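You operate a simulated robot arm through the tools that you are given. There is no shell and no other tool. Be economical: measure what you need, move in short steps, check, and stop when the job is done.

Carry out the task below with a simulated robot arm. There is one attempt and no reset: what you move stays moved.

## Task
Put things in order on the top of the turning-out table. At the end: the yellow work gloves is on the white small board; the purple glue brush stands where the yellow work gloves stood; the red grease cartridge stands where the purple glue brush stood; the plaster lump from the top of the turning-out table stands where the red grease cartridge stood; whatever was shut is shut again. Leave all else as you found it, and nothing knocked over.
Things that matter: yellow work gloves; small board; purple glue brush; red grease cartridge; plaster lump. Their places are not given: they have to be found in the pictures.

Only the result counts: the job must be done as asked and must still hold three seconds after the hand-in. Knocking over, shifting, dropping, spilling or breaking anything else fails it.

## Robot
A 7-joint arm with a two-finger parallel gripper, fixed in place. Base frame: the origin is at the foot of the arm, x ahead of it, y to its left, z up; the work surface is at about z = 0. Units: mm, degrees, N and s.
With the tool pointing down near the work surface it reaches from about 240 to 620 mm from the base axis. Its first joint turns from -66.0 to 66.0 degrees. Payload 2.6 kg.
The tool frame sits at the grasp point between the pads (the TCP): z along the fingers, y along the line on which they close. The tips reach 30 mm beyond it. The gripper opens to 94 mm. The fingers are 28 mm wide and 10 mm thick; the gripper's body (50 by 96 mm) begins 55 mm behind the TCP.
Orientation is that of the tool frame in the base frame, as a unit quaternion [x, y, z, w]. With the fingers straight down and closing along the base's y, the tool's x points along the base's -x, its y along +y and its z along -z.

## Interface
- The arm moves only by the tool drive_tool. Its argument "motion" is a list of rows, each a list of 3 entries, a list of its own where there are three numbers: the shift along the tool's x, y, z in units of 30 mm (1.0 is 30 mm), then the turn, a rotation vector about the tool's x, y, z in units of 8 degrees (1.0 is 8 degrees), then the gripper command, from -1 (fully open) to 1 (shut), values between in proportion. In form: [[[dx, dy, dz], [wx, wy, wz], fingers], ...]. A call has 1 to 20 rows; each row shifts and turns the commanded pose from where the row before left it, along the tool's axes as they then stand. A call with a number of a shift or a turn outside -1 to 1 is refused whole. Each row takes 0.2 s and may step no farther than 50 mm and 8.6 degrees from the row before; otherwise, or with a gripper value out of range, the whole call is refused. Where a pose cannot be reached the arm comes as near as it can. A force on the tool above 40 N (or 10 N above the force at the start of the call, whichever is more), or a blocked arm, ends the call early, and 0.2 s more pass. The fingers move at their own pace (about 72 mm/s each) and stop on an object; they squeeze with about 30 N. The grip force told is the motor's: it shows also when the fingers shut on nothing. Time passes only in rows, and 0.2 s behind the last, so rows that do not move let the fingers close. It gives the time, the measured TCP pose, the force on the tool (base axes), the opening and the grip force at its end, in the units of the frame above (readings bear some noise).
- Cameras (640 x 400 px; columns grow to the right, rows downward): "scene" is fixed at [45.7, 447, 555.6]; the picture's right is [-0.62, -0.78, 0.00], its down [-0.52, 0.41, -0.75] and it looks along [0.58, -0.47, -0.66] (base axes); focal length 308 px, centre (320, 200). "wrist" rides on the gripper at [76, 14, -103] in the tool frame; the picture's right is [-0.18, 0.98, 0.00], its down [-0.75, -0.14, -0.64] and it looks along [-0.63, -0.12, 0.77] (tool axes); focal length 243 px, centre (320, 200).
- grab_frame(camera): a new picture of that camera. No time passes.
- point_at(camera, pixels): for up to 12 pixels [column, row] of the newest picture of that camera ("zoom" is the newest enlarged one), the place [x, y, z] in the base frame of the surface seen there, good to about 3 mm. No time passes.
- enlarge(camera, box): a new picture of the part [left, top, right, bottom] of that camera's present view, enlarged. No time passes.
- finish_job(): hands the job in; it is judged then, once.

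Keep the steps short. Do not move on a guess: measure, check each grasp and each placing, and mend mistakes. In all there are 80 turns and 54 pictures (those below and enlarged ones count). Leave the gripper open and the arm clear of the work at the hand-in unless told otherwise, and finish with a single line.

The tools are called after ">>>" by a JSON object that holds its "method" and its "body". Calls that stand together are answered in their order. drive_tool: Moves the arm, as the interface text tells. Its arguments: {"type":"object","properties":{"motion":{"type":"array","items":{"type":"array"}}},"required":["motion"]} The other tools are called the same way: grab_frame (camera) takes a picture; point_at (camera, pixels) gives the place of the surface under pixels of a picture; enlarge (camera, box) takes an enlarged picture of a part of a camera's view; finish_job () hands the job in.

At the start:

```text
t: 0.0
tcp_pos: [337.1, 187.1, 293.2]
ee_rot: [0.0, 1.0, 0.001, 0.001]
wrist_force: [0.2, -0.6, 0.6]
finger_gap: 94.1
gripper_force: 0.0
```

scene: 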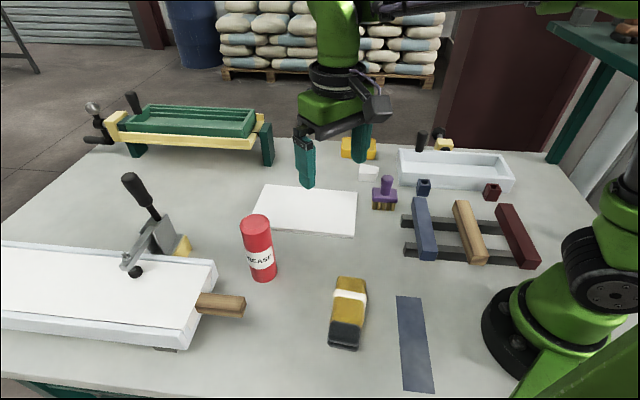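
wrist: 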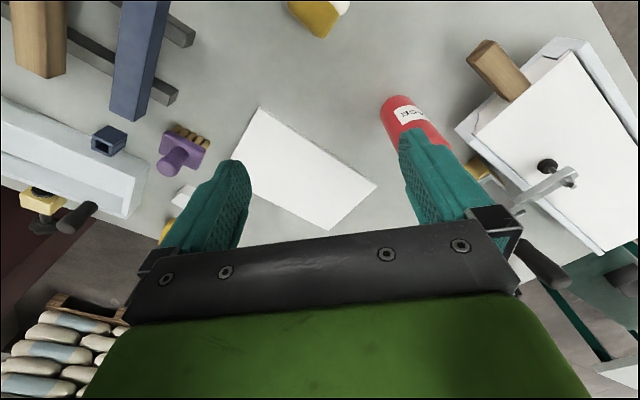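

I see what look like the gloves at about (348,312), the board at (305,210), the brush at (384,192), the cartridge at (258,248) and a white lump at (368,172). I'll enlarge these areas to check.

>>> {"method": "enlarge", "body": {"camera": "scene", "box": [330, 120, 450, 220]}}

>>> {"method": "enlarge", "body": {"camera": "scene", "box": [220, 200, 400, 360]}}

>>> {"method": "point_at", "body": {"camera": "scene", "pixels": [[348, 285], [349, 297], [346, 315], [344, 340], [332, 318], [363, 318], [256, 222], [258, 250], [264, 278], [386, 182], [384, 195], [368, 172]]}}

>>> {"method": "point_at", "body": {"camera": "wrist", "pixels": [[259, 108], [376, 185], [334, 229], [236, 165], [185, 195], [170, 158], [190, 140], [402, 100], [313, 15], [305, 165]]}}

```text
4.00 times, centred on (390, 170) of scene
```

zoom: 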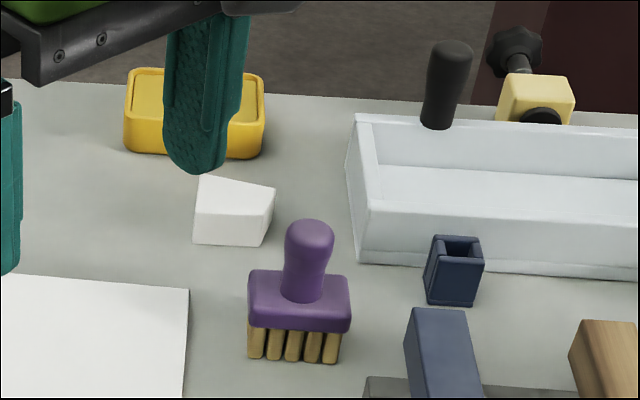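

```text
2.50 times, centred on (310, 280) of scene
```

zoom: 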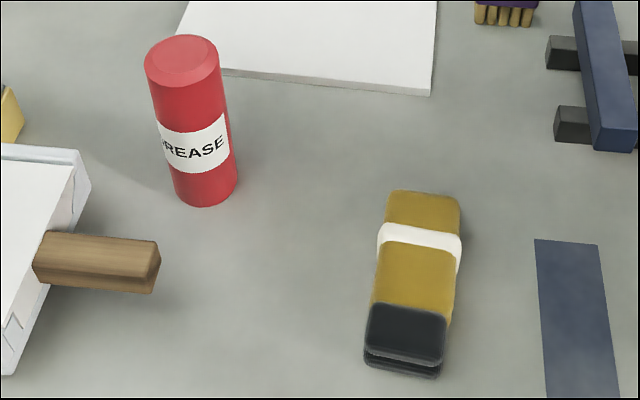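

```text
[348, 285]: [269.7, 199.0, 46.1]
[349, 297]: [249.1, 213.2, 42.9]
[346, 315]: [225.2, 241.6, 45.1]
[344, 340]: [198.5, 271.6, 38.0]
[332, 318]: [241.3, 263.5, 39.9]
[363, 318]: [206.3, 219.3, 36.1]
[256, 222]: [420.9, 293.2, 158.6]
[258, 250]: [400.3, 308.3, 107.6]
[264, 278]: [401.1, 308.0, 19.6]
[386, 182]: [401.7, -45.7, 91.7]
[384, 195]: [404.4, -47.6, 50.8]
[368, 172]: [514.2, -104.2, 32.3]
```

```text
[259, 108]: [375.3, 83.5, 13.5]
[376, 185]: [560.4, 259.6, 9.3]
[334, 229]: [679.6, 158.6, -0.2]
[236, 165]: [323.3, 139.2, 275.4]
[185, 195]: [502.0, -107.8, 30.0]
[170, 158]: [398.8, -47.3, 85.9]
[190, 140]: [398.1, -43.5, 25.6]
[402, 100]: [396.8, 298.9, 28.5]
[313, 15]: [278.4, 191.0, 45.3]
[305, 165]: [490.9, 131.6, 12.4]
```

Both views agree on the objects. Next I'll measure the board corners and the exact outlines of the gloves and lump, using the scene view.

>>> {"method": "point_at", "body": {"camera": "scene", "pixels": [[264, 188], [355, 193], [353, 232], [253, 227], [305, 212], [380, 168], [370, 164], [379, 179], [397, 176], [372, 205], [397, 207], [271, 186]]}}

>>> {"method": "point_at", "body": {"camera": "zoom", "pixels": [[392, 193], [456, 200], [460, 240], [375, 245], [370, 310], [440, 325], [366, 352], [438, 372], [418, 280], [155, 60], [216, 60], [205, 203]]}}

```text
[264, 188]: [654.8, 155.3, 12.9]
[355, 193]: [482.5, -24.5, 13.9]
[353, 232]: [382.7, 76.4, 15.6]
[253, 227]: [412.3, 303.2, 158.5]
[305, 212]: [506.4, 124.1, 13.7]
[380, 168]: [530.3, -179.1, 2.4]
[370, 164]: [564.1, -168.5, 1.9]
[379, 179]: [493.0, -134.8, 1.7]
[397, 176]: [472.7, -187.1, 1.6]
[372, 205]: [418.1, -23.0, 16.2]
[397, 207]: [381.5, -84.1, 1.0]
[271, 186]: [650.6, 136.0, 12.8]
```

```text
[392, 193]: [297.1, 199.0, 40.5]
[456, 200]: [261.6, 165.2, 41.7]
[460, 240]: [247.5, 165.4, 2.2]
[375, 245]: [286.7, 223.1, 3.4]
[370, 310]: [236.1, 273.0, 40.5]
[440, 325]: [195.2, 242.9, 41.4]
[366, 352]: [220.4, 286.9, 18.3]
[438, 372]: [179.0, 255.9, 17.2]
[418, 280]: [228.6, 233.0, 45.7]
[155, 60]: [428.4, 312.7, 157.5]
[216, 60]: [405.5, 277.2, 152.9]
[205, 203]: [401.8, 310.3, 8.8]
```

The gloves are centred near (240,227), with the long axis along (0.66,-0.75), about 51 mm wide and 45 mm high. The board is centred near (520,117), top at z≈13.5. I'll go above the gloves, turn 48° and look.

>>> {"method": "drive_tool", "body": {"motion": [[[0.81, 0.333, 0], [0, 0, 0], -1], [[0.81, 0.333, 0], [0, 0, 0], -1], [[0.81, 0.333, 0], [0, 0, 0], -1], [[0.81, 0.333, 0], [0, 0, 0], -1], [[0, 0, 0], [0, 0, 0.866], -1], [[0, 0, 0], [0, 0, 0.866], -1], [[0, 0, 0], [0, 0, 0.866], -1], [[0, 0, 0], [0, 0, 0.866], -1], [[0, 0, 0], [0, 0, 0.866], -1], [[0, 0, 0], [0, 0, 0.866], -1], [[0, 0, 0], [0, 0, 0.866], -1], [[0, 0, 0], [0, 0, 0], -1]]}}

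>>> {"method": "grab_frame", "body": {"camera": "wrist"}}

```text
t: 2.6
tcp_pos: [239.8, 228.0, 293.7]
ee_rot: [0.412, 0.911, 0.0, 0.0]
wrist_force: [0.1, -0.5, 0.2]
finger_gap: 94.0
gripper_force: 0.1
```

```text
49 pictures are left
```

wrist: 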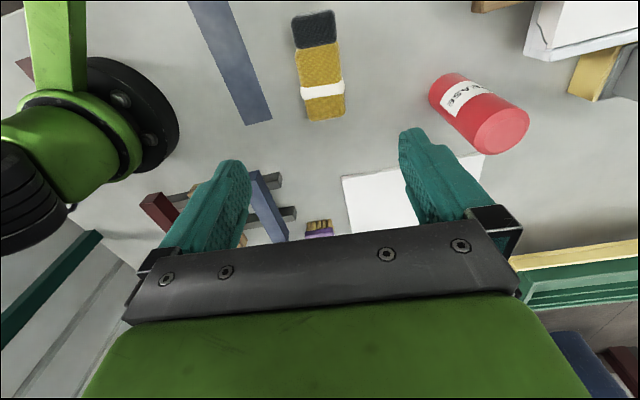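

The gloves are in full view around (320,65). I'll measure their corners and the cartridge top from here.

>>> {"method": "point_at", "body": {"camera": "wrist", "pixels": [[293, 20], [333, 13], [298, 48], [337, 45], [306, 119], [345, 115], [320, 67], [503, 131], [478, 140], [526, 125], [508, 112], [500, 150]]}}

```text
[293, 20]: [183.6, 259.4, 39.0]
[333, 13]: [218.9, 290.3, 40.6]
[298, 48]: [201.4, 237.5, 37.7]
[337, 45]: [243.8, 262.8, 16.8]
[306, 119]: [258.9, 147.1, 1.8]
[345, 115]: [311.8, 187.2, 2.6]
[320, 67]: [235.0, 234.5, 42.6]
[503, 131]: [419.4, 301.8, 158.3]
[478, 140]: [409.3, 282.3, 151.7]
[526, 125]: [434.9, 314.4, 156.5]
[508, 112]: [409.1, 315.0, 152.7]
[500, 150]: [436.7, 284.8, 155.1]
```

The centre (240,228) and the yaw both agree. I'll descend to z≈35 and close.

>>> {"method": "drive_tool", "body": {"motion": [[[0, 0, 1], [0, 0, 0], -1], [[0, 0, 1], [0, 0, 0], -1], [[0, 0, 1], [0, 0, 0], -1], [[0, 0, 1], [0, 0, 0], -1], [[0, 0, 1], [0, 0, 0], -1], [[0, 0, 1], [0, 0, 0], -1], [[0, 0, 1], [0, 0, 0], -1], [[0, 0, 0.8], [0, 0, 0], -1], [[0, 0, 0.8], [0, 0, 0], -1], [[0, 0, 0], [0, 0, 0], -1], [[0, 0, 0], [0, 0, 0], 1], [[0, 0, 0], [0, 0, 0], 1], [[0, 0, 0], [0, 0, 0], 1], [[0, 0, 0], [0, 0, 0], 1]]}}

```text
t: 5.6
tcp_pos: [239.5, 227.8, 36.6]
ee_rot: [0.41, 0.912, 0.0, 0.001]
wrist_force: [0.9, 0.3, 0.2]
finger_gap: 66.1
gripper_force: 29.7
```

It's gripping at 66 mm with 30 N. I'll lift and check.

>>> {"method": "drive_tool", "body": {"motion": [[[0, 0, -0.5], [0, 0, 0], 1], [[0, 0, -1], [0, 0, 0], 1], [[0, 0, -1], [0, 0, 0], 1], [[0, 0, -1], [0, 0, 0], 1], [[0, 0, -1], [0, 0, 0], 1], [[0, 0, -1], [0, 0, 0], 1], [[0, 0, -1], [0, 0, 0], 1], [[0, 0, 0], [0, 0, 0], 1]]}}

>>> {"method": "grab_frame", "body": {"camera": "scene"}}

>>> {"method": "grab_frame", "body": {"camera": "wrist"}}

```text
t: 7.4
tcp_pos: [239.5, 225.8, 230.8]
ee_rot: [0.411, 0.912, 0.0, -0.001]
wrist_force: [0.1, -0.3, -1.9]
finger_gap: 66.2
gripper_force: 30.4
```

```text
48 pictures are left
```

scene: 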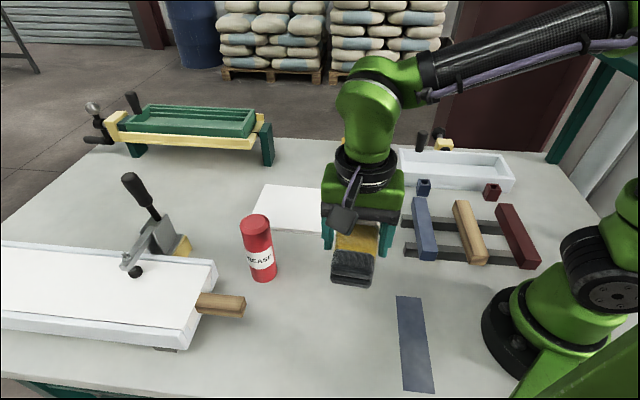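

```text
47 pictures are left
```

wrist: 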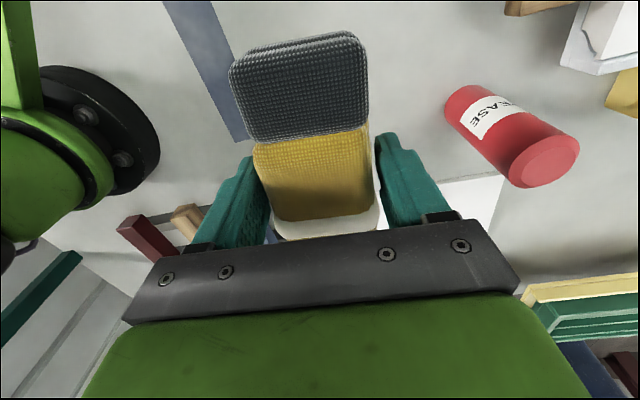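

The gloves are held firmly. I'll carry them above the board centre at (520,117).

>>> {"method": "drive_tool", "body": {"motion": [[[-0.892, 0.459, 0], [0, 0, 0], 1], [[-0.892, 0.459, 0], [0, 0, 0], 1], [[-0.892, 0.459, 0], [0, 0, 0], 1], [[-0.892, 0.459, 0], [0, 0, 0], 1], [[-0.892, 0.459, 0], [0, 0, 0], 1], [[-0.892, 0.459, 0], [0, 0, 0], 1], [[-0.892, 0.459, 0], [0, 0, 0], 1], [[-0.892, 0.459, 0], [0, 0, 0], 1], [[-0.892, 0.459, 0], [0, 0, 0], 1], [[-0.892, 0.459, 0], [0, 0, 0], 1], [[0, 0, 0], [0, 0, -0.37], 1], [[0, 0, 0], [0, 0, 0], 1]]}}

>>> {"method": "grab_frame", "body": {"camera": "wrist"}}

```text
t: 10.0
tcp_pos: [519.3, 117.7, 229.8]
ee_rot: [0.387, 0.922, 0.001, 0.0]
wrist_force: [0.0, -0.2, -1.0]
finger_gap: 66.0
gripper_force: 29.9
```

```text
46 pictures are left
```

wrist: 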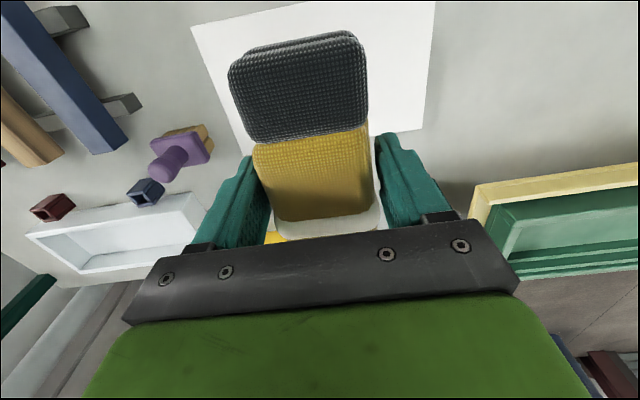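

Before lowering, I'll check the glove ends and board edges in this picture.

>>> {"method": "point_at", "body": {"camera": "wrist", "pixels": [[240, 62], [350, 40], [250, 130], [310, 40], [192, 28], [240, 150], [432, 4], [421, 125]]}}

```text
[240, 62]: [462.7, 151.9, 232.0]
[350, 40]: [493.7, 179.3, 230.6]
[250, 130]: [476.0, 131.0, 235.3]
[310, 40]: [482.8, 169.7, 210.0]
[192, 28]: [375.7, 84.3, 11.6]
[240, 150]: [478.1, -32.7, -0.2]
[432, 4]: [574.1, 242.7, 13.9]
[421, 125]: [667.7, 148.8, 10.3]
```

The glove ends lie well inside the board's short side. I'll lower to z≈51 and release.

>>> {"method": "drive_tool", "body": {"motion": [[[0, 0, 1], [0, 0, 0], 1], [[0, 0, 1], [0, 0, 0], 1], [[0, 0, 1], [0, 0, 0], 1], [[0, 0, 1], [0, 0, 0], 1], [[0, 0, 1], [0, 0, 0], 1], [[0, 0, 0.5], [0, 0, 0], 1], [[0, 0, 0.25], [0, 0, 0], 1], [[0, 0, 0.15], [0, 0, 0], 1], [[0, 0, 0.04], [0, 0, 0], 1], [[0, 0, 0], [0, 0, 0], 1]]}}

```text
t: 12.2
tcp_pos: [519.9, 117.1, 52.1]
ee_rot: [0.387, 0.922, -0.001, 0.0]
wrist_force: [0.3, -0.3, -0.8]
finger_gap: 66.1
gripper_force: 29.9
```

The force is still −0.8 N, so there's no contact yet. I'll lower in small steps.

>>> {"method": "drive_tool", "body": {"motion": [[[0, 0, 0.04], [0, 0, 0], 1], [[0, 0, 0.04], [0, 0, 0], 1], [[0, 0, 0], [0, 0, 0], 1]]}}

```text
t: 13.0
tcp_pos: [520.0, 118.6, 50.0]
ee_rot: [0.386, 0.922, 0.0, 0.0]
wrist_force: [0.0, -0.3, -0.9]
finger_gap: 66.0
gripper_force: 29.9
```

>>> {"method": "drive_tool", "body": {"motion": [[[0, 0, 0.04], [0, 0, 0], 1], [[0, 0, 0.04], [0, 0, 0], 1], [[0, 0, 0], [0, 0, 0], 1]]}}

```text
t: 13.8
tcp_pos: [520.4, 118.2, 47.3]
ee_rot: [0.386, 0.922, 0.0, 0.0]
wrist_force: [-0.7, 0.3, 2.7]
finger_gap: 66.0
gripper_force: 29.9
```

The force has turned positive (+2.7 N), so the gloves are touching the board. I'll open and rise straight up.

>>> {"method": "drive_tool", "body": {"motion": [[[0, 0, 0], [0, 0, 0], -1], [[0, 0, 0], [0, 0, 0], -1], [[0, 0, 0], [0, 0, 0], -1], [[0, 0, -0.5], [0, 0, 0], -1], [[0, 0, -1], [0, 0, 0], -1], [[0, 0, -1], [0, 0, 0], -1], [[0, 0, -1], [0, 0, 0], -1], [[0, 0, -1], [0, 0, 0], -1], [[0, 0, -1], [0, 0, 0], -1], [[0, 0, -1], [0, 0, 0], -1], [[0, 0, 0], [0, 0, 0], -1]]}}

>>> {"method": "grab_frame", "body": {"camera": "wrist"}}

>>> {"method": "grab_frame", "body": {"camera": "scene"}}

```text
t: 16.2
tcp_pos: [521.7, 117.1, 242.4]
ee_rot: [0.386, 0.922, 0.0, 0.0]
wrist_force: [0.1, 0.0, -0.5]
finger_gap: 93.9
gripper_force: 0.0
```

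```text
45 pictures are left
```

wrist: 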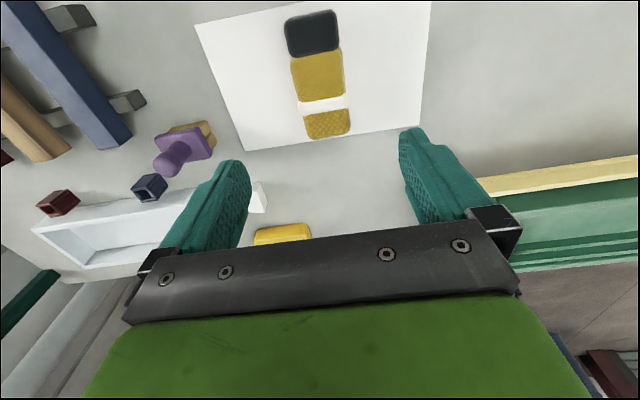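

```text
44 pictures are left
```

scene: 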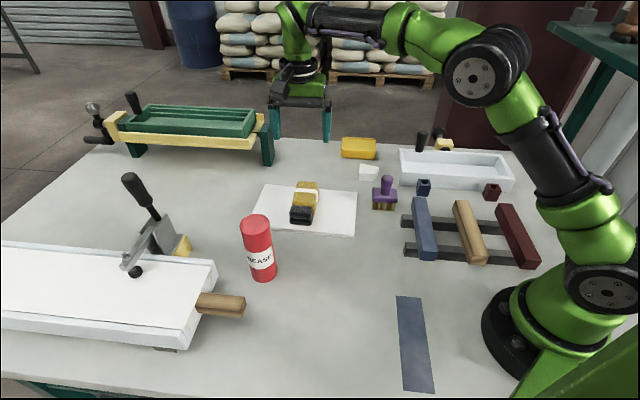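

The gloves lie on the board. Next is the brush, so I'll enlarge it and measure its block and handle.

>>> {"method": "enlarge", "body": {"camera": "scene", "box": [352, 155, 416, 220]}}

>>> {"method": "point_at", "body": {"camera": "wrist", "pixels": [[158, 133], [205, 130], [213, 153], [203, 122], [215, 138], [175, 158], [167, 165], [182, 143], [262, 198], [258, 185], [268, 208]]}}

```text
6.15 times, centred on (384, 188) of scene
```

zoom: 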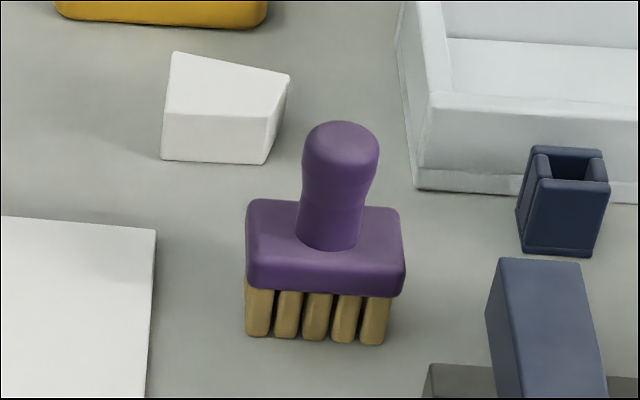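

```text
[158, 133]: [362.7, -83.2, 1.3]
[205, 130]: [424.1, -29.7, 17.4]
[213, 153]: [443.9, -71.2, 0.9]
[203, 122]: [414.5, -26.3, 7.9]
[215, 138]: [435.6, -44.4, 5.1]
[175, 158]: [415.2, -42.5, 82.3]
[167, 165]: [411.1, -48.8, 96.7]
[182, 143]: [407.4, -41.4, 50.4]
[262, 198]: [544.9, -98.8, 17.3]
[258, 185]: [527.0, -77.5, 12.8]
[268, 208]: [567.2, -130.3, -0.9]
```

>>> {"method": "point_at", "body": {"camera": "zoom", "pixels": [[262, 204], [392, 214], [251, 262], [398, 270], [340, 130], [328, 245], [250, 330], [380, 340], [315, 336], [340, 150], [172, 60], [284, 78]]}}

>>> {"method": "point_at", "body": {"camera": "zoom", "pixels": [[168, 108], [265, 112], [166, 156], [260, 160], [215, 90], [286, 100], [264, 155]]}}

```text
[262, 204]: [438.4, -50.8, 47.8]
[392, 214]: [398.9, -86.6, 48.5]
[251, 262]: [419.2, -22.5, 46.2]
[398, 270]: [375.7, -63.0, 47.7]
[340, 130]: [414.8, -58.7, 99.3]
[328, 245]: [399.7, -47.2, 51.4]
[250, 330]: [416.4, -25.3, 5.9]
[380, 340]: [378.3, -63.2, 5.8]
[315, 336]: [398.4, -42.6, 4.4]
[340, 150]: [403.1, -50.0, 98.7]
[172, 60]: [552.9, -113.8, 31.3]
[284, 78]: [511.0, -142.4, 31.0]
```

```text
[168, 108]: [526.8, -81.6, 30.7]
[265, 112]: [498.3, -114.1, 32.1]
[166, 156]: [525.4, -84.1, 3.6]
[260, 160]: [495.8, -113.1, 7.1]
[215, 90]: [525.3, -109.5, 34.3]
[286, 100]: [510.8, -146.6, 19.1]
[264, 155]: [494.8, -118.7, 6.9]
```

Brush: block centre (408,-55), long axis about (0.73,0.68), block top z≈48, handle top z≈99. I'll move above it and turn so the fingers close across the short side.

>>> {"method": "drive_tool", "body": {"motion": [[[-0.203, -0.96, 0], [0, 0, 0], -1], [[-0.203, -0.96, 0], [0, 0, 0], -1], [[-0.203, -0.96, 0], [0, 0, 0], -1], [[-0.203, -0.96, 0], [0, 0, 0], -1], [[-0.203, -0.96, 0], [0, 0, 0], -1], [[-0.203, -0.96, 0], [0, 0, 0], -1], [[-0.203, -0.96, 0], [0, 0, 0], -1], [[0, 0, 0], [0, 0, -0.993], -1], [[0, 0, 0], [0, 0, -0.993], -1], [[0, 0, 0], [0, 0, -0.993], -1], [[0, 0, 0], [0, 0, -0.993], -1], [[0, 0, 0], [0, 0, -0.993], -1], [[0, 0, 0], [0, 0, -0.993], -1], [[0, 0, 0], [0, 0, -0.993], -1], [[0, 0, 0], [0, 0, -0.993], -1], [[0, 0, 0], [0, 0, -0.993], -1], [[0, 0, 0], [0, 0, -0.993], -1], [[0, 0, 0], [0, 0, -0.993], -1], [[0, 0, 0], [0, 0, 0], -1]]}}

>>> {"method": "grab_frame", "body": {"camera": "wrist"}}

```text
t: 20.2
tcp_pos: [406.4, -54.2, 242.1]
ee_rot: [-0.358, 0.934, 0.0, 0.0]
wrist_force: [-1.2, -0.1, -0.1]
finger_gap: 93.9
gripper_force: 0.1
```

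```text
42 pictures are left
```

wrist: 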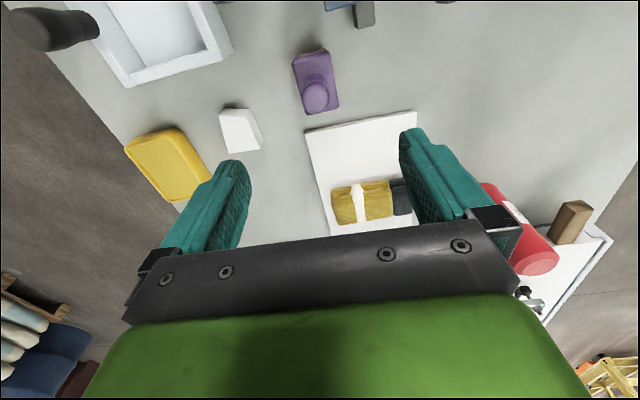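

The brush is at (316,82). I'll measure its block corners from here.

>>> {"method": "point_at", "body": {"camera": "wrist", "pixels": [[294, 58], [325, 51], [338, 105], [304, 111], [316, 97], [311, 75], [310, 60], [224, 110], [253, 108], [262, 145], [224, 150], [240, 130]]}}

```text
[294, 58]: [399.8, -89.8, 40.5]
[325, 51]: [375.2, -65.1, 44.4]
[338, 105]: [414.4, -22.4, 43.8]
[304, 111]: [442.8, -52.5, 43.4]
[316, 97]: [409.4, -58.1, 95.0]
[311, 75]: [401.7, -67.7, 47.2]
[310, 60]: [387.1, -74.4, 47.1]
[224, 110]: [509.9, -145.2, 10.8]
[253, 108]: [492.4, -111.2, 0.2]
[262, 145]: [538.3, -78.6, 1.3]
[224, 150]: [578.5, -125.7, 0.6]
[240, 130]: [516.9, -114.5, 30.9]
```

Centre (408,-56), and it needs about 2° more turn. I'll descend to z≈52 and close.

>>> {"method": "drive_tool", "body": {"motion": [[[0, -0.08, 0], [0, 0, -0.25], -1], [[0, 0, 1], [0, 0, 0], -1], [[0, 0, 1], [0, 0, 0], -1], [[0, 0, 1], [0, 0, 0], -1], [[0, 0, 1], [0, 0, 0], -1], [[0, 0, 1], [0, 0, 0], -1], [[0, 0, 0.8], [0, 0, 0], -1], [[0, 0, 0.53], [0, 0, 0], -1], [[0, 0, 0], [0, 0, 0], -1], [[0, 0, 0], [0, 0, 0], 1], [[0, 0, 0], [0, 0, 0], 1], [[0, 0, 0], [0, 0, 0], 1], [[0, 0, 0], [0, 0, 0], 1], [[0, 0, 0], [0, 0, 0], 1]]}}

```text
t: 23.2
tcp_pos: [407.7, -55.7, 52.0]
ee_rot: [-0.373, 0.928, 0.0, 0.0]
wrist_force: [-0.8, 0.0, 0.6]
finger_gap: 39.6
gripper_force: 30.1
```

It's gripped at 39.6 mm. I'll lift and check.

>>> {"method": "drive_tool", "body": {"motion": [[[0, 0, -0.5], [0, 0, 0], 1], [[0, 0, -1], [0, 0, 0], 1], [[0, 0, -1], [0, 0, 0], 1], [[0, 0, -1], [0, 0, 0], 1], [[0, 0, -1], [0, 0, 0], 1], [[0, 0, 0], [0, 0, 0], 1]]}}

>>> {"method": "grab_frame", "body": {"camera": "scene"}}

```text
t: 24.6
tcp_pos: [408.6, -54.6, 188.2]
ee_rot: [-0.373, 0.928, 0.0, -0.001]
wrist_force: [-0.7, 0.1, -2.1]
finger_gap: 39.2
gripper_force: 30.3
```

```text
41 pictures are left
```

scene: 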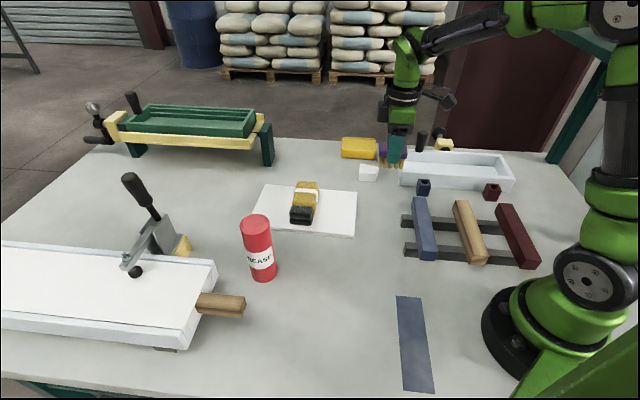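

It's held upright. I'll carry it to above (240,227).

>>> {"method": "drive_tool", "body": {"motion": [[[-0.222, 0.97, 0], [0, 0, 0], 1], [[-0.222, 0.97, 0], [0, 0, 0], 1], [[-0.222, 0.97, 0], [0, 0, 0], 1], [[-0.222, 0.97, 0], [0, 0, 0], 1], [[-0.222, 0.97, 0], [0, 0, 0], 1], [[-0.222, 0.97, 0], [0, 0, 0], 1], [[-0.222, 0.97, 0], [0, 0, 0], 1], [[-0.222, 0.97, 0], [0, 0, 0], 1], [[-0.222, 0.97, 0], [0, 0, 0], 1], [[-0.222, 0.97, 0], [0, 0, 0], 1], [[-0.222, 0.97, 0], [0, 0, 0], 1], [[0, 0, 0], [0, 0, 0], 1]]}}

```text
t: 27.2
tcp_pos: [237.8, 227.2, 188.3]
ee_rot: [-0.373, 0.928, 0.0, 0.0]
wrist_force: [-0.9, -0.6, -1.4]
finger_gap: 39.2
gripper_force: 30.1
```

I'll lower to about z=55, then feel for contact.

>>> {"method": "drive_tool", "body": {"motion": [[[0, 0, 1], [0, 0, 0], 1], [[0, 0, 1], [0, 0, 0], 1], [[0, 0, 1], [0, 0, 0], 1], [[0, 0, 0.9], [0, 0, 0], 1], [[0, 0, 0.4], [0, 0, 0], 1], [[0, 0, 0.15], [0, 0, 0], 1], [[0, 0, 0], [0, 0, 0], 1]]}}

```text
t: 28.8
tcp_pos: [238.7, 226.4, 51.8]
ee_rot: [-0.374, 0.928, 0.0, 0.0]
wrist_force: [-0.2, -0.1, -1.5]
finger_gap: 39.6
gripper_force: 30.2
```

>>> {"method": "drive_tool", "body": {"motion": [[[0, 0, 0.04], [0, 0, 0], 1], [[0, 0, 0.03], [0, 0, 0], 1], [[0, 0, 0], [0, 0, 0], 1]]}}

```text
t: 29.6
tcp_pos: [239.5, 226.1, 51.5]
ee_rot: [-0.373, 0.928, 0.0, 0.0]
wrist_force: [-5.2, -6.3, 18.2]
finger_gap: 39.7
gripper_force: 29.6
```

The base is pressing on the table (18 N). I'll ease up slightly, open and rise clear.

>>> {"method": "drive_tool", "body": {"motion": [[[0, 0, -0.05], [0, 0, 0], 1], [[0, 0, 0], [0, 0, 0], -1], [[0, 0, 0], [0, 0, 0], -1], [[0, 0, 0], [0, 0, 0], -1], [[0, 0, -0.5], [0, 0, 0], -1], [[0, 0, -1], [0, 0, 0], -1], [[0, 0, -1], [0, 0, 0], -1], [[0, 0, -1], [0, 0, 0], -1], [[0, 0, -1], [0, 0, 0], -1], [[0, 0, -1], [0, 0, 0], -1], [[0, 0, -1], [0, 0, 0], -1], [[0, 0, -1], [0, 0, 0], -1], [[0, 0, 0], [0, 0, 0], -1]]}}

>>> {"method": "grab_frame", "body": {"camera": "wrist"}}

```text
t: 32.4
tcp_pos: [240.1, 226.5, 278.3]
ee_rot: [-0.373, 0.928, 0.0, 0.0]
wrist_force: [0.9, -0.2, -0.2]
finger_gap: 93.9
gripper_force: 0.1
```

```text
40 pictures are left
```

wrist: 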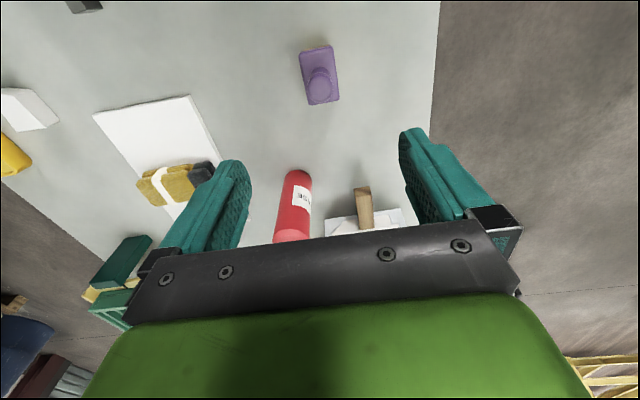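

The brush stands in place. Before the cartridge, I'll measure its surroundings (clamp and wooden handle) in the scene, and its own axis.

>>> {"method": "grab_frame", "body": {"camera": "scene"}}

>>> {"method": "point_at", "body": {"camera": "scene", "pixels": [[130, 180], [155, 215], [135, 270], [185, 245], [242, 305], [160, 235], [257, 218], [244, 225], [270, 224], [255, 216], [200, 265]]}}

>>> {"method": "point_at", "body": {"camera": "wrist", "pixels": [[301, 50], [331, 46], [339, 99], [309, 104], [321, 90]]}}

```text
39 pictures are left
```

scene: 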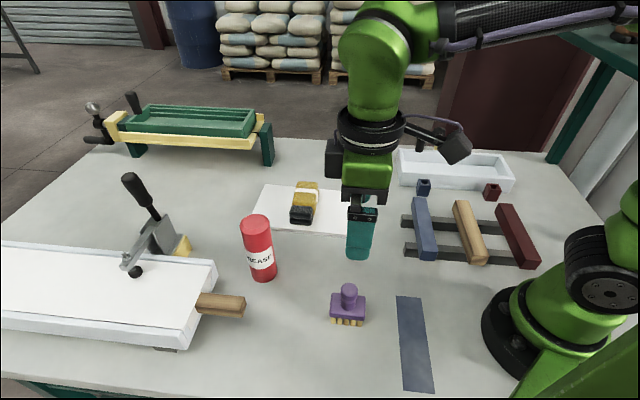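

```text
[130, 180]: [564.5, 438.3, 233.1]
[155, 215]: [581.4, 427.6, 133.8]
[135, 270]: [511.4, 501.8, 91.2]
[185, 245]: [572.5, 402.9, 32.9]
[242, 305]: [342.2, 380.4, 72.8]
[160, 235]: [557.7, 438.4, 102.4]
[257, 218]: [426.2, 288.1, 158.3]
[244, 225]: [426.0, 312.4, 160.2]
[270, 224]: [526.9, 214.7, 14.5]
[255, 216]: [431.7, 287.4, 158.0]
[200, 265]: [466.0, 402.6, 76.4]
```

```text
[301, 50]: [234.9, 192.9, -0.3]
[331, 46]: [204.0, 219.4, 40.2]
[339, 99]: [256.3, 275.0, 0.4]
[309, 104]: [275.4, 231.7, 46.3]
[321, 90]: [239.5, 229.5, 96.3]
```

The cartridge axis is at (422,299), and nothing near it rises above fingertip height. I'll move above it and look.

>>> {"method": "drive_tool", "body": {"motion": [[[-0.865, -0.35, 0], [0, 0, 0], -1], [[-0.865, -0.35, 0], [0, 0, 0], -1], [[-0.865, -0.35, 0], [0, 0, 0], -1], [[-0.865, -0.35, 0], [0, 0, 0], -1], [[-0.865, -0.35, 0], [0, 0, 0], -1], [[-0.865, -0.35, 0], [0, 0, 0], -1], [[-0.865, -0.35, 0], [0, 0, 0], -1], [[0, 0, 0], [0, 0, 0], -1]]}}

>>> {"method": "grab_frame", "body": {"camera": "wrist"}}

```text
t: 34.2
tcp_pos: [420.7, 299.2, 277.8]
ee_rot: [-0.374, 0.928, 0.0, -0.001]
wrist_force: [-0.5, -0.1, -0.2]
finger_gap: 94.2
gripper_force: 0.0
```

```text
38 pictures are left
```

wrist: 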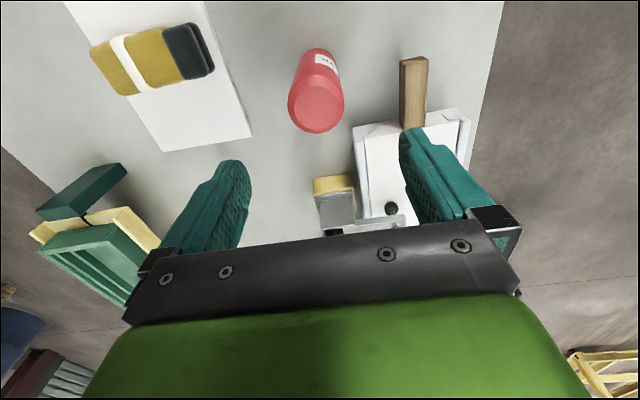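

>>> {"method": "point_at", "body": {"camera": "wrist", "pixels": [[315, 112], [292, 112], [341, 105], [312, 92], [317, 131], [288, 100]]}}

```text
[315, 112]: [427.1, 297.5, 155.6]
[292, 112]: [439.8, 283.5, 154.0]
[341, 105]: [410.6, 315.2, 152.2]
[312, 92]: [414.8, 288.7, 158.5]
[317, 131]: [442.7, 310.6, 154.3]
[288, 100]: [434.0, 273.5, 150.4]
```

The centre is about (424.5,299). I'll shift slightly, descend to z≈122 and close.

>>> {"method": "drive_tool", "body": {"motion": [[[-0.09, -0.09, 0], [0, 0, 0], -1], [[0, 0, 1], [0, 0, 0], -1], [[0, 0, 1], [0, 0, 0], -1], [[0, 0, 1], [0, 0, 0], -1], [[0, 0, 1], [0, 0, 0], -1], [[0, 0, 0.7], [0, 0, 0], -1], [[0, 0, 0.5], [0, 0, 0], -1], [[0, 0, 0], [0, 0, 0], -1], [[0, 0, 0], [0, 0, 0], 1], [[0, 0, 0], [0, 0, 0], 1], [[0, 0, 0], [0, 0, 0], 1], [[0, 0, 0], [0, 0, 0], 1], [[0, 0, 0], [0, 0, 0], 1]]}}

>>> {"method": "grab_frame", "body": {"camera": "scene"}}

```text
t: 37.0
tcp_pos: [424.4, 297.9, 120.9]
ee_rot: [-0.373, 0.928, 0.0, 0.001]
wrist_force: [1.6, -1.6, -0.6]
finger_gap: 53.6
gripper_force: 29.8
```

```text
37 pictures are left
```

scene: 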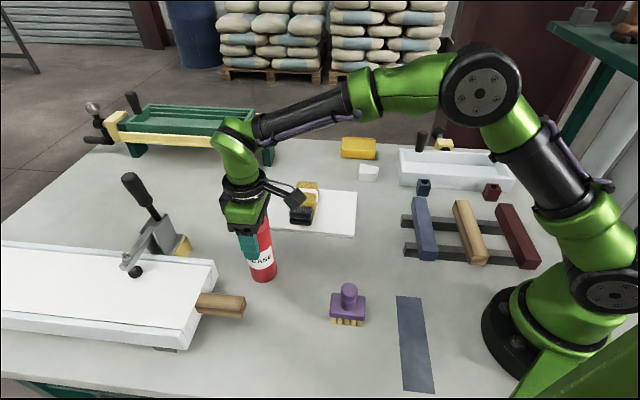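

It's gripped at 53.6 mm. I'll lift 120 mm and check.

>>> {"method": "drive_tool", "body": {"motion": [[[0, 0, -0.4], [0, 0, 0], 1], [[0, 0, -0.8], [0, 0, 0], 1], [[0, 0, -1], [0, 0, 0], 1], [[0, 0, -1], [0, 0, 0], 1], [[0, 0, -0.8], [0, 0, 0], 1], [[0, 0, 0], [0, 0, 0], 1]]}}

>>> {"method": "grab_frame", "body": {"camera": "scene"}}

```text
t: 38.4
tcp_pos: [424.2, 298.2, 241.9]
ee_rot: [-0.373, 0.928, -0.001, -0.001]
wrist_force: [0.7, -0.3, -4.0]
finger_gap: 53.5
gripper_force: 30.3
```

```text
36 pictures are left
```

scene: 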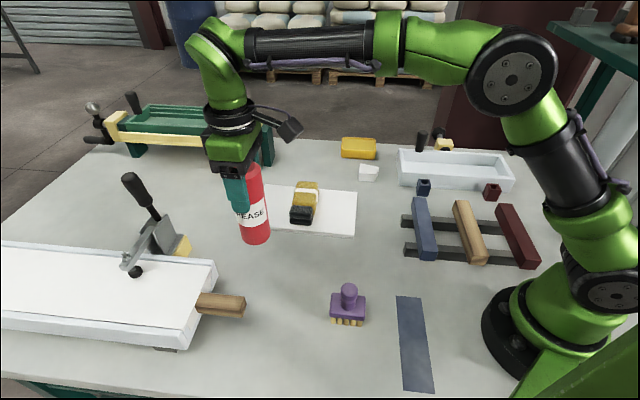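

It's held upright. I'll carry it over to (408,-56).

>>> {"method": "drive_tool", "body": {"motion": [[[0.4, -0.38, 0], [0, 0, 0], 1], [[0.7, -0.665, 0], [0, 0, 0], 1], [[0.7, -0.665, 0], [0, 0, 0], 1], [[0.7, -0.665, 0], [0, 0, 0], 1], [[0.7, -0.665, 0], [0, 0, 0], 1], [[0.7, -0.665, 0], [0, 0, 0], 1], [[0.7, -0.665, 0], [0, 0, 0], 1], [[0.7, -0.665, 0], [0, 0, 0], 1], [[0.7, -0.665, 0], [0, 0, 0], 1], [[0.7, -0.665, 0], [0, 0, 0], 1], [[0.7, -0.665, 0], [0, 0, 0], 1], [[0.7, -0.665, 0], [0, 0, 0], 1], [[0.46, -0.445, 0], [0, 0, 0], 1], [[0, 0, 0], [0, 0, 0], 1]]}}

>>> {"method": "grab_frame", "body": {"camera": "scene"}}

```text
t: 41.4
tcp_pos: [408.0, -55.3, 243.1]
ee_rot: [-0.374, 0.928, 0.0, 0.0]
wrist_force: [0.5, 0.1, -4.5]
finger_gap: 53.5
gripper_force: 30.2
```

```text
35 pictures are left
```

scene: 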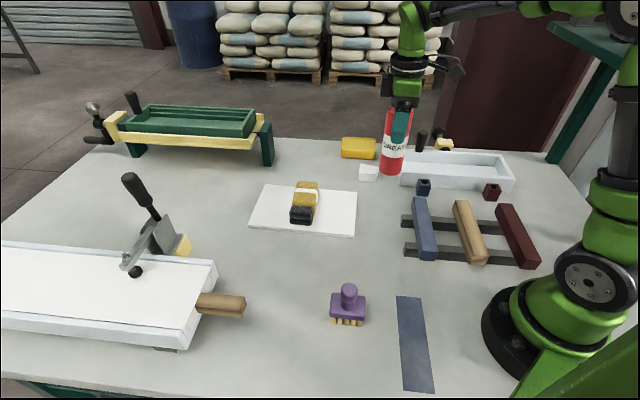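

Next I'll lower to just above the expected contact height (TCP z≈121).

>>> {"method": "drive_tool", "body": {"motion": [[[0, 0, 0.8], [0, 0, 0], 1], [[0, 0, 1], [0, 0, 0], 1], [[0, 0, 1], [0, 0, 0], 1], [[0, 0, 0.7], [0, 0, 0], 1], [[0, 0, 0.3], [0, 0, 0], 1], [[0, 0, 0.15], [0, 0, 0], 1], [[0, 0, 0], [0, 0, 0], 1]]}}

>>> {"method": "drive_tool", "body": {"motion": [[[0, 0, 0.03], [0, 0, 0], 1], [[0, 0, 0], [0, 0, 0], 1]]}}

```text
t: 43.0
tcp_pos: [409.5, -56.0, 123.2]
ee_rot: [-0.373, 0.928, 0.0, -0.001]
wrist_force: [-0.1, -0.8, -4.7]
finger_gap: 53.4
gripper_force: 29.9
```

```text
t: 43.6
tcp_pos: [407.4, -56.2, 122.1]
ee_rot: [-0.373, 0.928, 0.0, 0.001]
wrist_force: [-0.4, 0.1, -3.8]
finger_gap: 53.4
gripper_force: 30.3
```

>>> {"method": "drive_tool", "body": {"motion": [[[0, 0, 0.03], [0, 0, 0], 1], [[0, 0, 0], [0, 0, 0], 1]]}}

>>> {"method": "drive_tool", "body": {"motion": [[[0, 0, 0.02], [0, 0, 0], 1], [[0, 0, 0], [0, 0, 0], 1]]}}

```text
t: 44.2
tcp_pos: [408.5, -55.0, 122.5]
ee_rot: [-0.373, 0.928, 0.0, 0.0]
wrist_force: [0.2, -1.0, -3.7]
finger_gap: 53.6
gripper_force: 30.0
```

```text
t: 44.8
tcp_pos: [410.3, -55.5, 120.2]
ee_rot: [-0.373, 0.928, 0.0, -0.001]
wrist_force: [-0.4, -0.8, -3.2]
finger_gap: 53.5
gripper_force: 29.8
```

>>> {"method": "drive_tool", "body": {"motion": [[[0, 0, 0.03], [0, 0, 0], 1], [[0, 0, 0], [0, 0, 0], 1]]}}

```text
t: 45.4
tcp_pos: [408.4, -56.7, 121.2]
ee_rot: [-0.373, 0.928, 0.0, -0.001]
wrist_force: [-5.1, 0.5, 11.3]
finger_gap: 53.6
gripper_force: 30.1
```

The base is in contact (11 N). I'll open and rise straight up 150 mm.

>>> {"method": "drive_tool", "body": {"motion": [[[0, 0, -0.02], [0, 0, 0], 1], [[0, 0, 0], [0, 0, 0], -1], [[0, 0, 0], [0, 0, 0], -1], [[0, 0, 0], [0, 0, 0], -1], [[0, 0, -0.4], [0, 0, 0], -1], [[0, 0, -0.8], [0, 0, 0], -1], [[0, 0, -1], [0, 0, 0], -1], [[0, 0, -1], [0, 0, 0], -1], [[0, 0, -1], [0, 0, 0], -1], [[0, 0, -0.8], [0, 0, 0], -1], [[0, 0, 0], [0, 0, 0], -1]]}}

>>> {"method": "grab_frame", "body": {"camera": "scene"}}

>>> {"method": "grab_frame", "body": {"camera": "wrist"}}

```text
t: 47.8
tcp_pos: [409.6, -55.8, 272.3]
ee_rot: [-0.373, 0.928, 0.0, -0.001]
wrist_force: [-0.1, 0.1, 0.0]
finger_gap: 94.0
gripper_force: 0.1
```

```text
34 pictures are left
```

scene: 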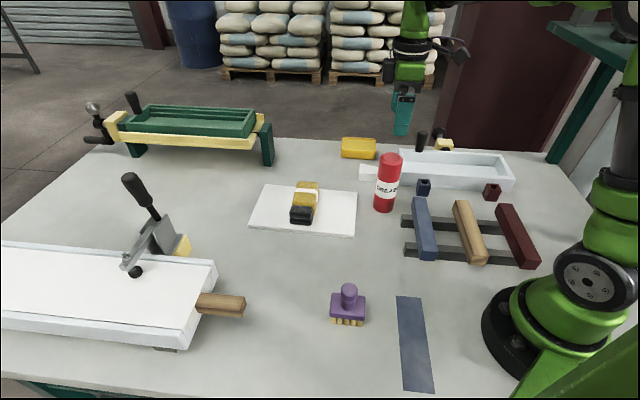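

```text
33 pictures are left
```

wrist: 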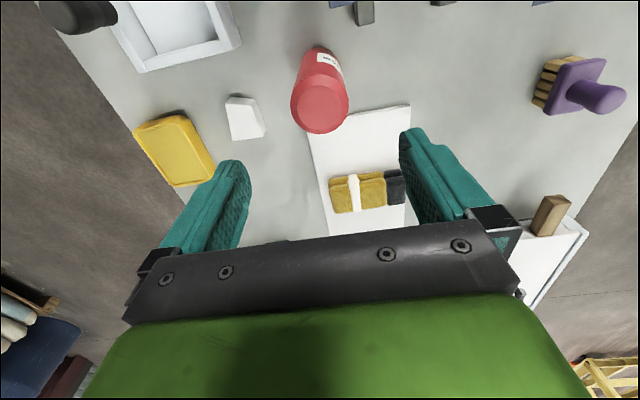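

The cartridge stands in place. I'll move above the lump and look at its shape closely.

>>> {"method": "drive_tool", "body": {"motion": [[[-0.28, -0.79, 0], [0, 0, 0], -1], [[-0.28, -0.79, 0], [0, 0, 0], -1], [[-0.28, -0.79, 0], [0, 0, 0], -1], [[-0.28, -0.79, 0], [0, 0, 0], -1], [[-0.28, -0.79, 0], [0, 0, 0], -1], [[0, 0, 0.8], [0, 0, 0], -1], [[0, 0, 0], [0, 0, 0], -1]]}}

>>> {"method": "enlarge", "body": {"camera": "wrist", "box": [250, 20, 400, 120]}}

```text
t: 49.4
tcp_pos: [520.9, -113.6, 246.8]
ee_rot: [-0.373, 0.928, 0.001, 0.0]
wrist_force: [0.5, 0.2, 0.4]
finger_gap: 93.9
gripper_force: 0.0
```

```text
4.00 times, centred on (325, 70) of wrist
```

zoom: 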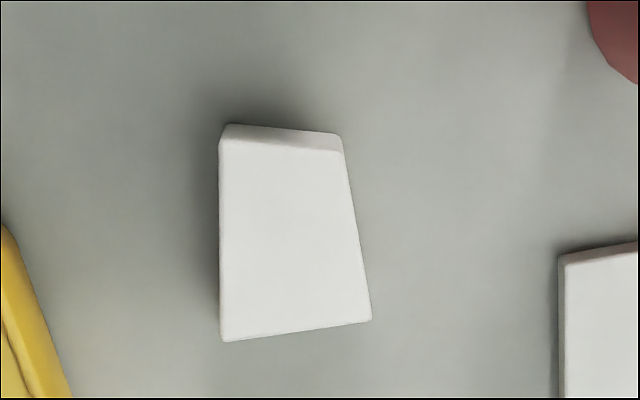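

>>> {"method": "point_at", "body": {"camera": "zoom", "pixels": [[226, 145], [338, 155], [364, 316], [226, 334], [290, 240], [224, 240], [350, 240], [230, 127], [338, 138], [290, 180], [290, 300]]}}

```text
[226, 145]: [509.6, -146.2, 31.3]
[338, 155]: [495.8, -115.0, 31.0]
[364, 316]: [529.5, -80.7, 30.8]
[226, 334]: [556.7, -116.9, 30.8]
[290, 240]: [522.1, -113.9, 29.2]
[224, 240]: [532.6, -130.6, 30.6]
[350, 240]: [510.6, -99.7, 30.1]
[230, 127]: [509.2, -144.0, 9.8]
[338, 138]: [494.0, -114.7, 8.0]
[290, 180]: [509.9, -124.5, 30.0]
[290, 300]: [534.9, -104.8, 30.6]
```

The lump is a tapered block centred at (523,-114), top z≈31, 34–45 mm across. I'll turn 5° to split the taper evenly, part-open the fingers to about 74 mm to clear the yellow box, descend to z≈35 and grip.

>>> {"method": "drive_tool", "body": {"motion": [[[-0.04, -0.06, 0], [0, 0, 0.66], -0.57], [[0, 0, 1], [0, 0, 0], -0.57], [[0, 0, 1], [0, 0, 0], -0.57], [[0, 0, 1], [0, 0, 0], -0.57], [[0, 0, 1], [0, 0, 0], -0.57], [[0, 0, 1], [0, 0, 0], -0.57], [[0, 0, 0], [0, 0, 0], -0.57]]}}

>>> {"method": "grab_frame", "body": {"camera": "wrist"}}

```text
t: 51.0
tcp_pos: [523.0, -112.5, 96.1]
ee_rot: [-0.331, 0.944, -0.001, -0.001]
wrist_force: [0.5, 0.4, -1.1]
finger_gap: 73.9
gripper_force: 0.0
```

```text
31 pictures are left
```

wrist: 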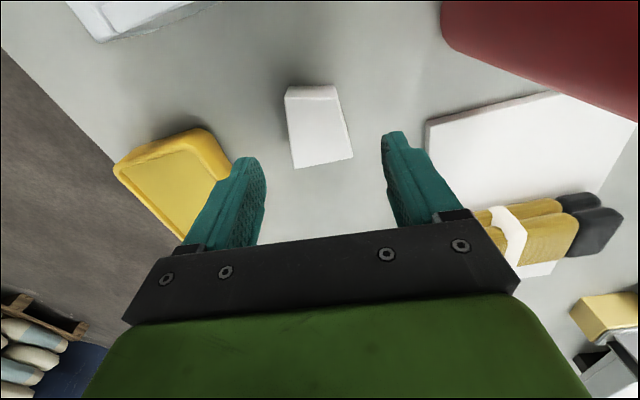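

The left finger looks near the yellow box's edge, so I'll measure that edge before going lower.

>>> {"method": "point_at", "body": {"camera": "wrist", "pixels": [[205, 130], [220, 150], [228, 165], [222, 178], [227, 175], [300, 130], [341, 130], [292, 130]]}}

```text
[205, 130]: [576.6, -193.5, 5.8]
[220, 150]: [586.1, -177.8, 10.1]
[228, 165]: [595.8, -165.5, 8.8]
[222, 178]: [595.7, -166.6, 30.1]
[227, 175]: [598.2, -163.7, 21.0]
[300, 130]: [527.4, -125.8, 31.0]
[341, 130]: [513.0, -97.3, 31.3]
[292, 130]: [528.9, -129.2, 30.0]
```

The finger clears the yellow box by about 40 mm. I'll descend the last 61 mm and grip.

>>> {"method": "drive_tool", "body": {"motion": [[[0, 0, 1], [0, 0, 0], -0.57], [[0, 0, 0.7], [0, 0, 0], -0.57], [[0, 0, 0.33], [0, 0, 0], -0.57], [[0, 0, 0], [0, 0, 0], -0.57], [[0, 0, 0], [0, 0, 0], 1], [[0, 0, 0], [0, 0, 0], 1], [[0, 0, 0], [0, 0, 0], 1], [[0, 0, 0], [0, 0, 0], 1]]}}

>>> {"method": "drive_tool", "body": {"motion": [[[0, 0, -0.4], [0, 0, 0], 1], [[0, 0, -0.8], [0, 0, 0], 1], [[0, 0, -0.8], [0, 0, 0], 1], [[0, 0, 0], [0, 0, 0], 1]]}}

>>> {"method": "grab_frame", "body": {"camera": "wrist"}}

```text
t: 52.8
tcp_pos: [523.1, -113.5, 36.7]
ee_rot: [-0.33, 0.944, 0.0, 0.001]
wrist_force: [0.3, -0.3, 0.2]
finger_gap: 45.6
gripper_force: 29.6
```

```text
t: 53.8
tcp_pos: [521.9, -112.6, 96.1]
ee_rot: [-0.33, 0.944, 0.0, -0.001]
wrist_force: [1.3, 0.0, 0.0]
finger_gap: 45.9
gripper_force: 29.5
```

```text
30 pictures are left
```

wrist: 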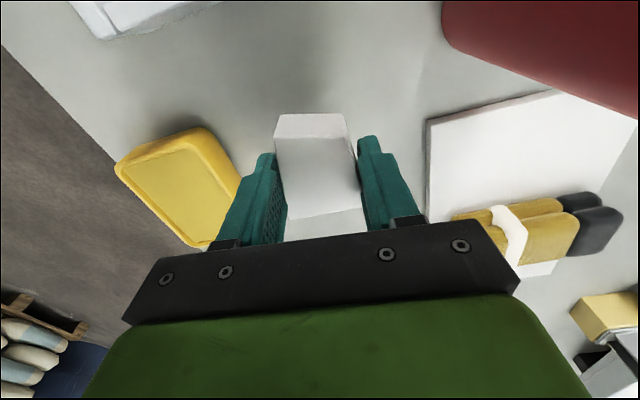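

The lump is held. I'll raise it above everything and carry it to (424.5,299).

>>> {"method": "drive_tool", "body": {"motion": [[[0, 0, -1], [0, 0, 0], 1], [[0, 0, -1], [0, 0, 0], 1], [[0, 0, -1], [0, 0, 0], 1], [[0, 0, -0.5], [0, 0, 0], 1], [[-0.4, 0.851, 0], [0, 0, 0], 1], [[-0.4, 0.851, 0], [0, 0, 0], 1], [[-0.4, 0.851, 0], [0, 0, 0], 1], [[-0.4, 0.851, 0], [0, 0, 0], 1], [[-0.4, 0.851, 0], [0, 0, 0], 1], [[-0.4, 0.851, 0], [0, 0, 0], 1], [[-0.4, 0.851, 0], [0, 0, 0], 1], [[-0.4, 0.851, 0], [0, 0, 0], 1], [[-0.4, 0.851, 0], [0, 0, 0], 1], [[-0.4, 0.851, 0], [0, 0, 0], 1], [[-0.4, 0.851, 0], [0, 0, 0], 1], [[-0.4, 0.851, 0], [0, 0, 0], 1], [[-0.4, 0.851, 0], [0, 0, 0], 1], [[-0.4, 0.851, 0], [0, 0, 0], 1], [[-0.4, 0.851, 0], [0, 0, 0], 1], [[0, 0, 0], [0, 0, 0], 1]]}}

>>> {"method": "grab_frame", "body": {"camera": "scene"}}

>>> {"method": "grab_frame", "body": {"camera": "wrist"}}

```text
t: 58.0
tcp_pos: [425.7, 300.4, 201.4]
ee_rot: [-0.329, 0.944, 0.0, 0.0]
wrist_force: [-0.3, 0.2, -0.6]
finger_gap: 45.5
gripper_force: 29.7
```

```text
29 pictures are left
```

scene: 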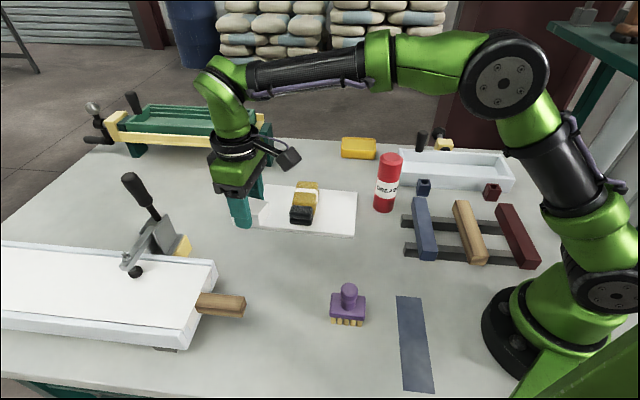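

```text
28 pictures are left
```

wrist: 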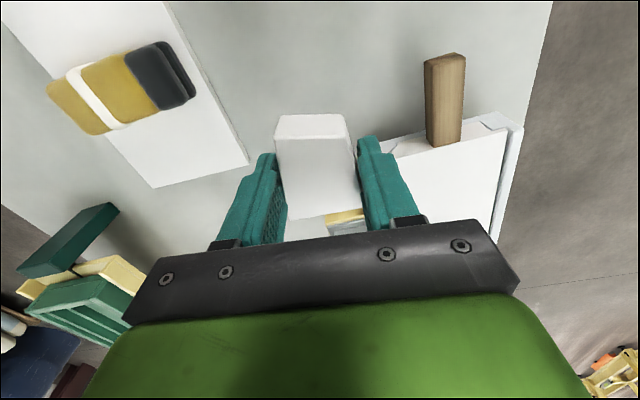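

Before lowering, I'll check clearance to the wooden handle and the white case, which stand about 75 mm high.

>>> {"method": "point_at", "body": {"camera": "wrist", "pixels": [[427, 60], [463, 58], [430, 142], [462, 142], [390, 150], [497, 115], [345, 216], [440, 100], [410, 140]]}}

>>> {"method": "point_at", "body": {"camera": "scene", "pixels": [[243, 297], [243, 312], [200, 295], [216, 265], [188, 248], [180, 235], [214, 285]]}}

```text
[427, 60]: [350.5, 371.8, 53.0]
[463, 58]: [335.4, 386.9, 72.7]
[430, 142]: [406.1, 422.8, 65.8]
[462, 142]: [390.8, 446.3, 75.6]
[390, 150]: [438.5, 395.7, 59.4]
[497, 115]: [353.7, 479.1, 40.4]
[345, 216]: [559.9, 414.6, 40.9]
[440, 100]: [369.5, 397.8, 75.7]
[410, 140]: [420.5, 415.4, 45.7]
```

```text
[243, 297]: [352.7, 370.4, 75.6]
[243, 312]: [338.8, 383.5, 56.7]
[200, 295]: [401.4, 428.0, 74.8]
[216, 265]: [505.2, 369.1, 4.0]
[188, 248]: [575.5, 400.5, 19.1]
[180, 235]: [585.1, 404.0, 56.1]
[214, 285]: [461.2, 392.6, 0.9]
```

At least 50 mm clear everywhere. I'll lower to about z=39.

>>> {"method": "drive_tool", "body": {"motion": [[[0, 0, 1], [0, 0, 0], 1], [[0, 0, 1], [0, 0, 0], 1], [[0, 0, 1], [0, 0, 0], 1], [[0, 0, 1], [0, 0, 0], 1], [[0, 0, 0.9], [0, 0, 0], 1], [[0, 0, 0.4], [0, 0, 0], 1], [[0, 0, 0.1], [0, 0, 0], 1], [[0, 0, 0], [0, 0, 0], 1]]}}

>>> {"method": "drive_tool", "body": {"motion": [[[0, 0, 0.03], [0, 0, 0], 1], [[0, 0, 0], [0, 0, 0], 1]]}}

```text
t: 59.8
tcp_pos: [425.4, 298.0, 38.2]
ee_rot: [-0.33, 0.944, 0.0, -0.001]
wrist_force: [0.2, -1.5, -0.5]
finger_gap: 45.8
gripper_force: 30.1
```

```text
t: 60.4
tcp_pos: [426.1, 298.7, 37.0]
ee_rot: [-0.329, 0.944, 0.0, 0.0]
wrist_force: [1.4, 0.1, 0.3]
finger_gap: 45.7
gripper_force: 30.1
```

>>> {"method": "drive_tool", "body": {"motion": [[[0, 0, 0.03], [0, 0, 0], 1], [[0, 0, 0], [0, 0, 0], 1]]}}

```text
t: 61.0
tcp_pos: [425.2, 298.7, 37.5]
ee_rot: [-0.331, 0.944, 0.0, 0.0]
wrist_force: [0.0, -0.4, -0.3]
finger_gap: 45.8
gripper_force: 30.4
```

>>> {"method": "drive_tool", "body": {"motion": [[[0, 0, 0.03], [0, 0, 0], 1], [[0, 0, 0], [0, 0, 0], 1]]}}

```text
t: 61.6
tcp_pos: [424.6, 298.2, 35.7]
ee_rot: [-0.331, 0.944, 0.0, 0.0]
wrist_force: [0.0, 0.7, -0.7]
finger_gap: 45.7
gripper_force: 30.2
```

>>> {"method": "drive_tool", "body": {"motion": [[[0, 0, 0.03], [0, 0, 0], 1], [[0, 0, 0], [0, 0, 0], 1]]}}

```text
t: 62.2
tcp_pos: [425.2, 298.7, 35.9]
ee_rot: [-0.331, 0.944, 0.0, 0.0]
wrist_force: [-5.2, -1.9, 9.5]
finger_gap: 45.8
gripper_force: 30.0
```

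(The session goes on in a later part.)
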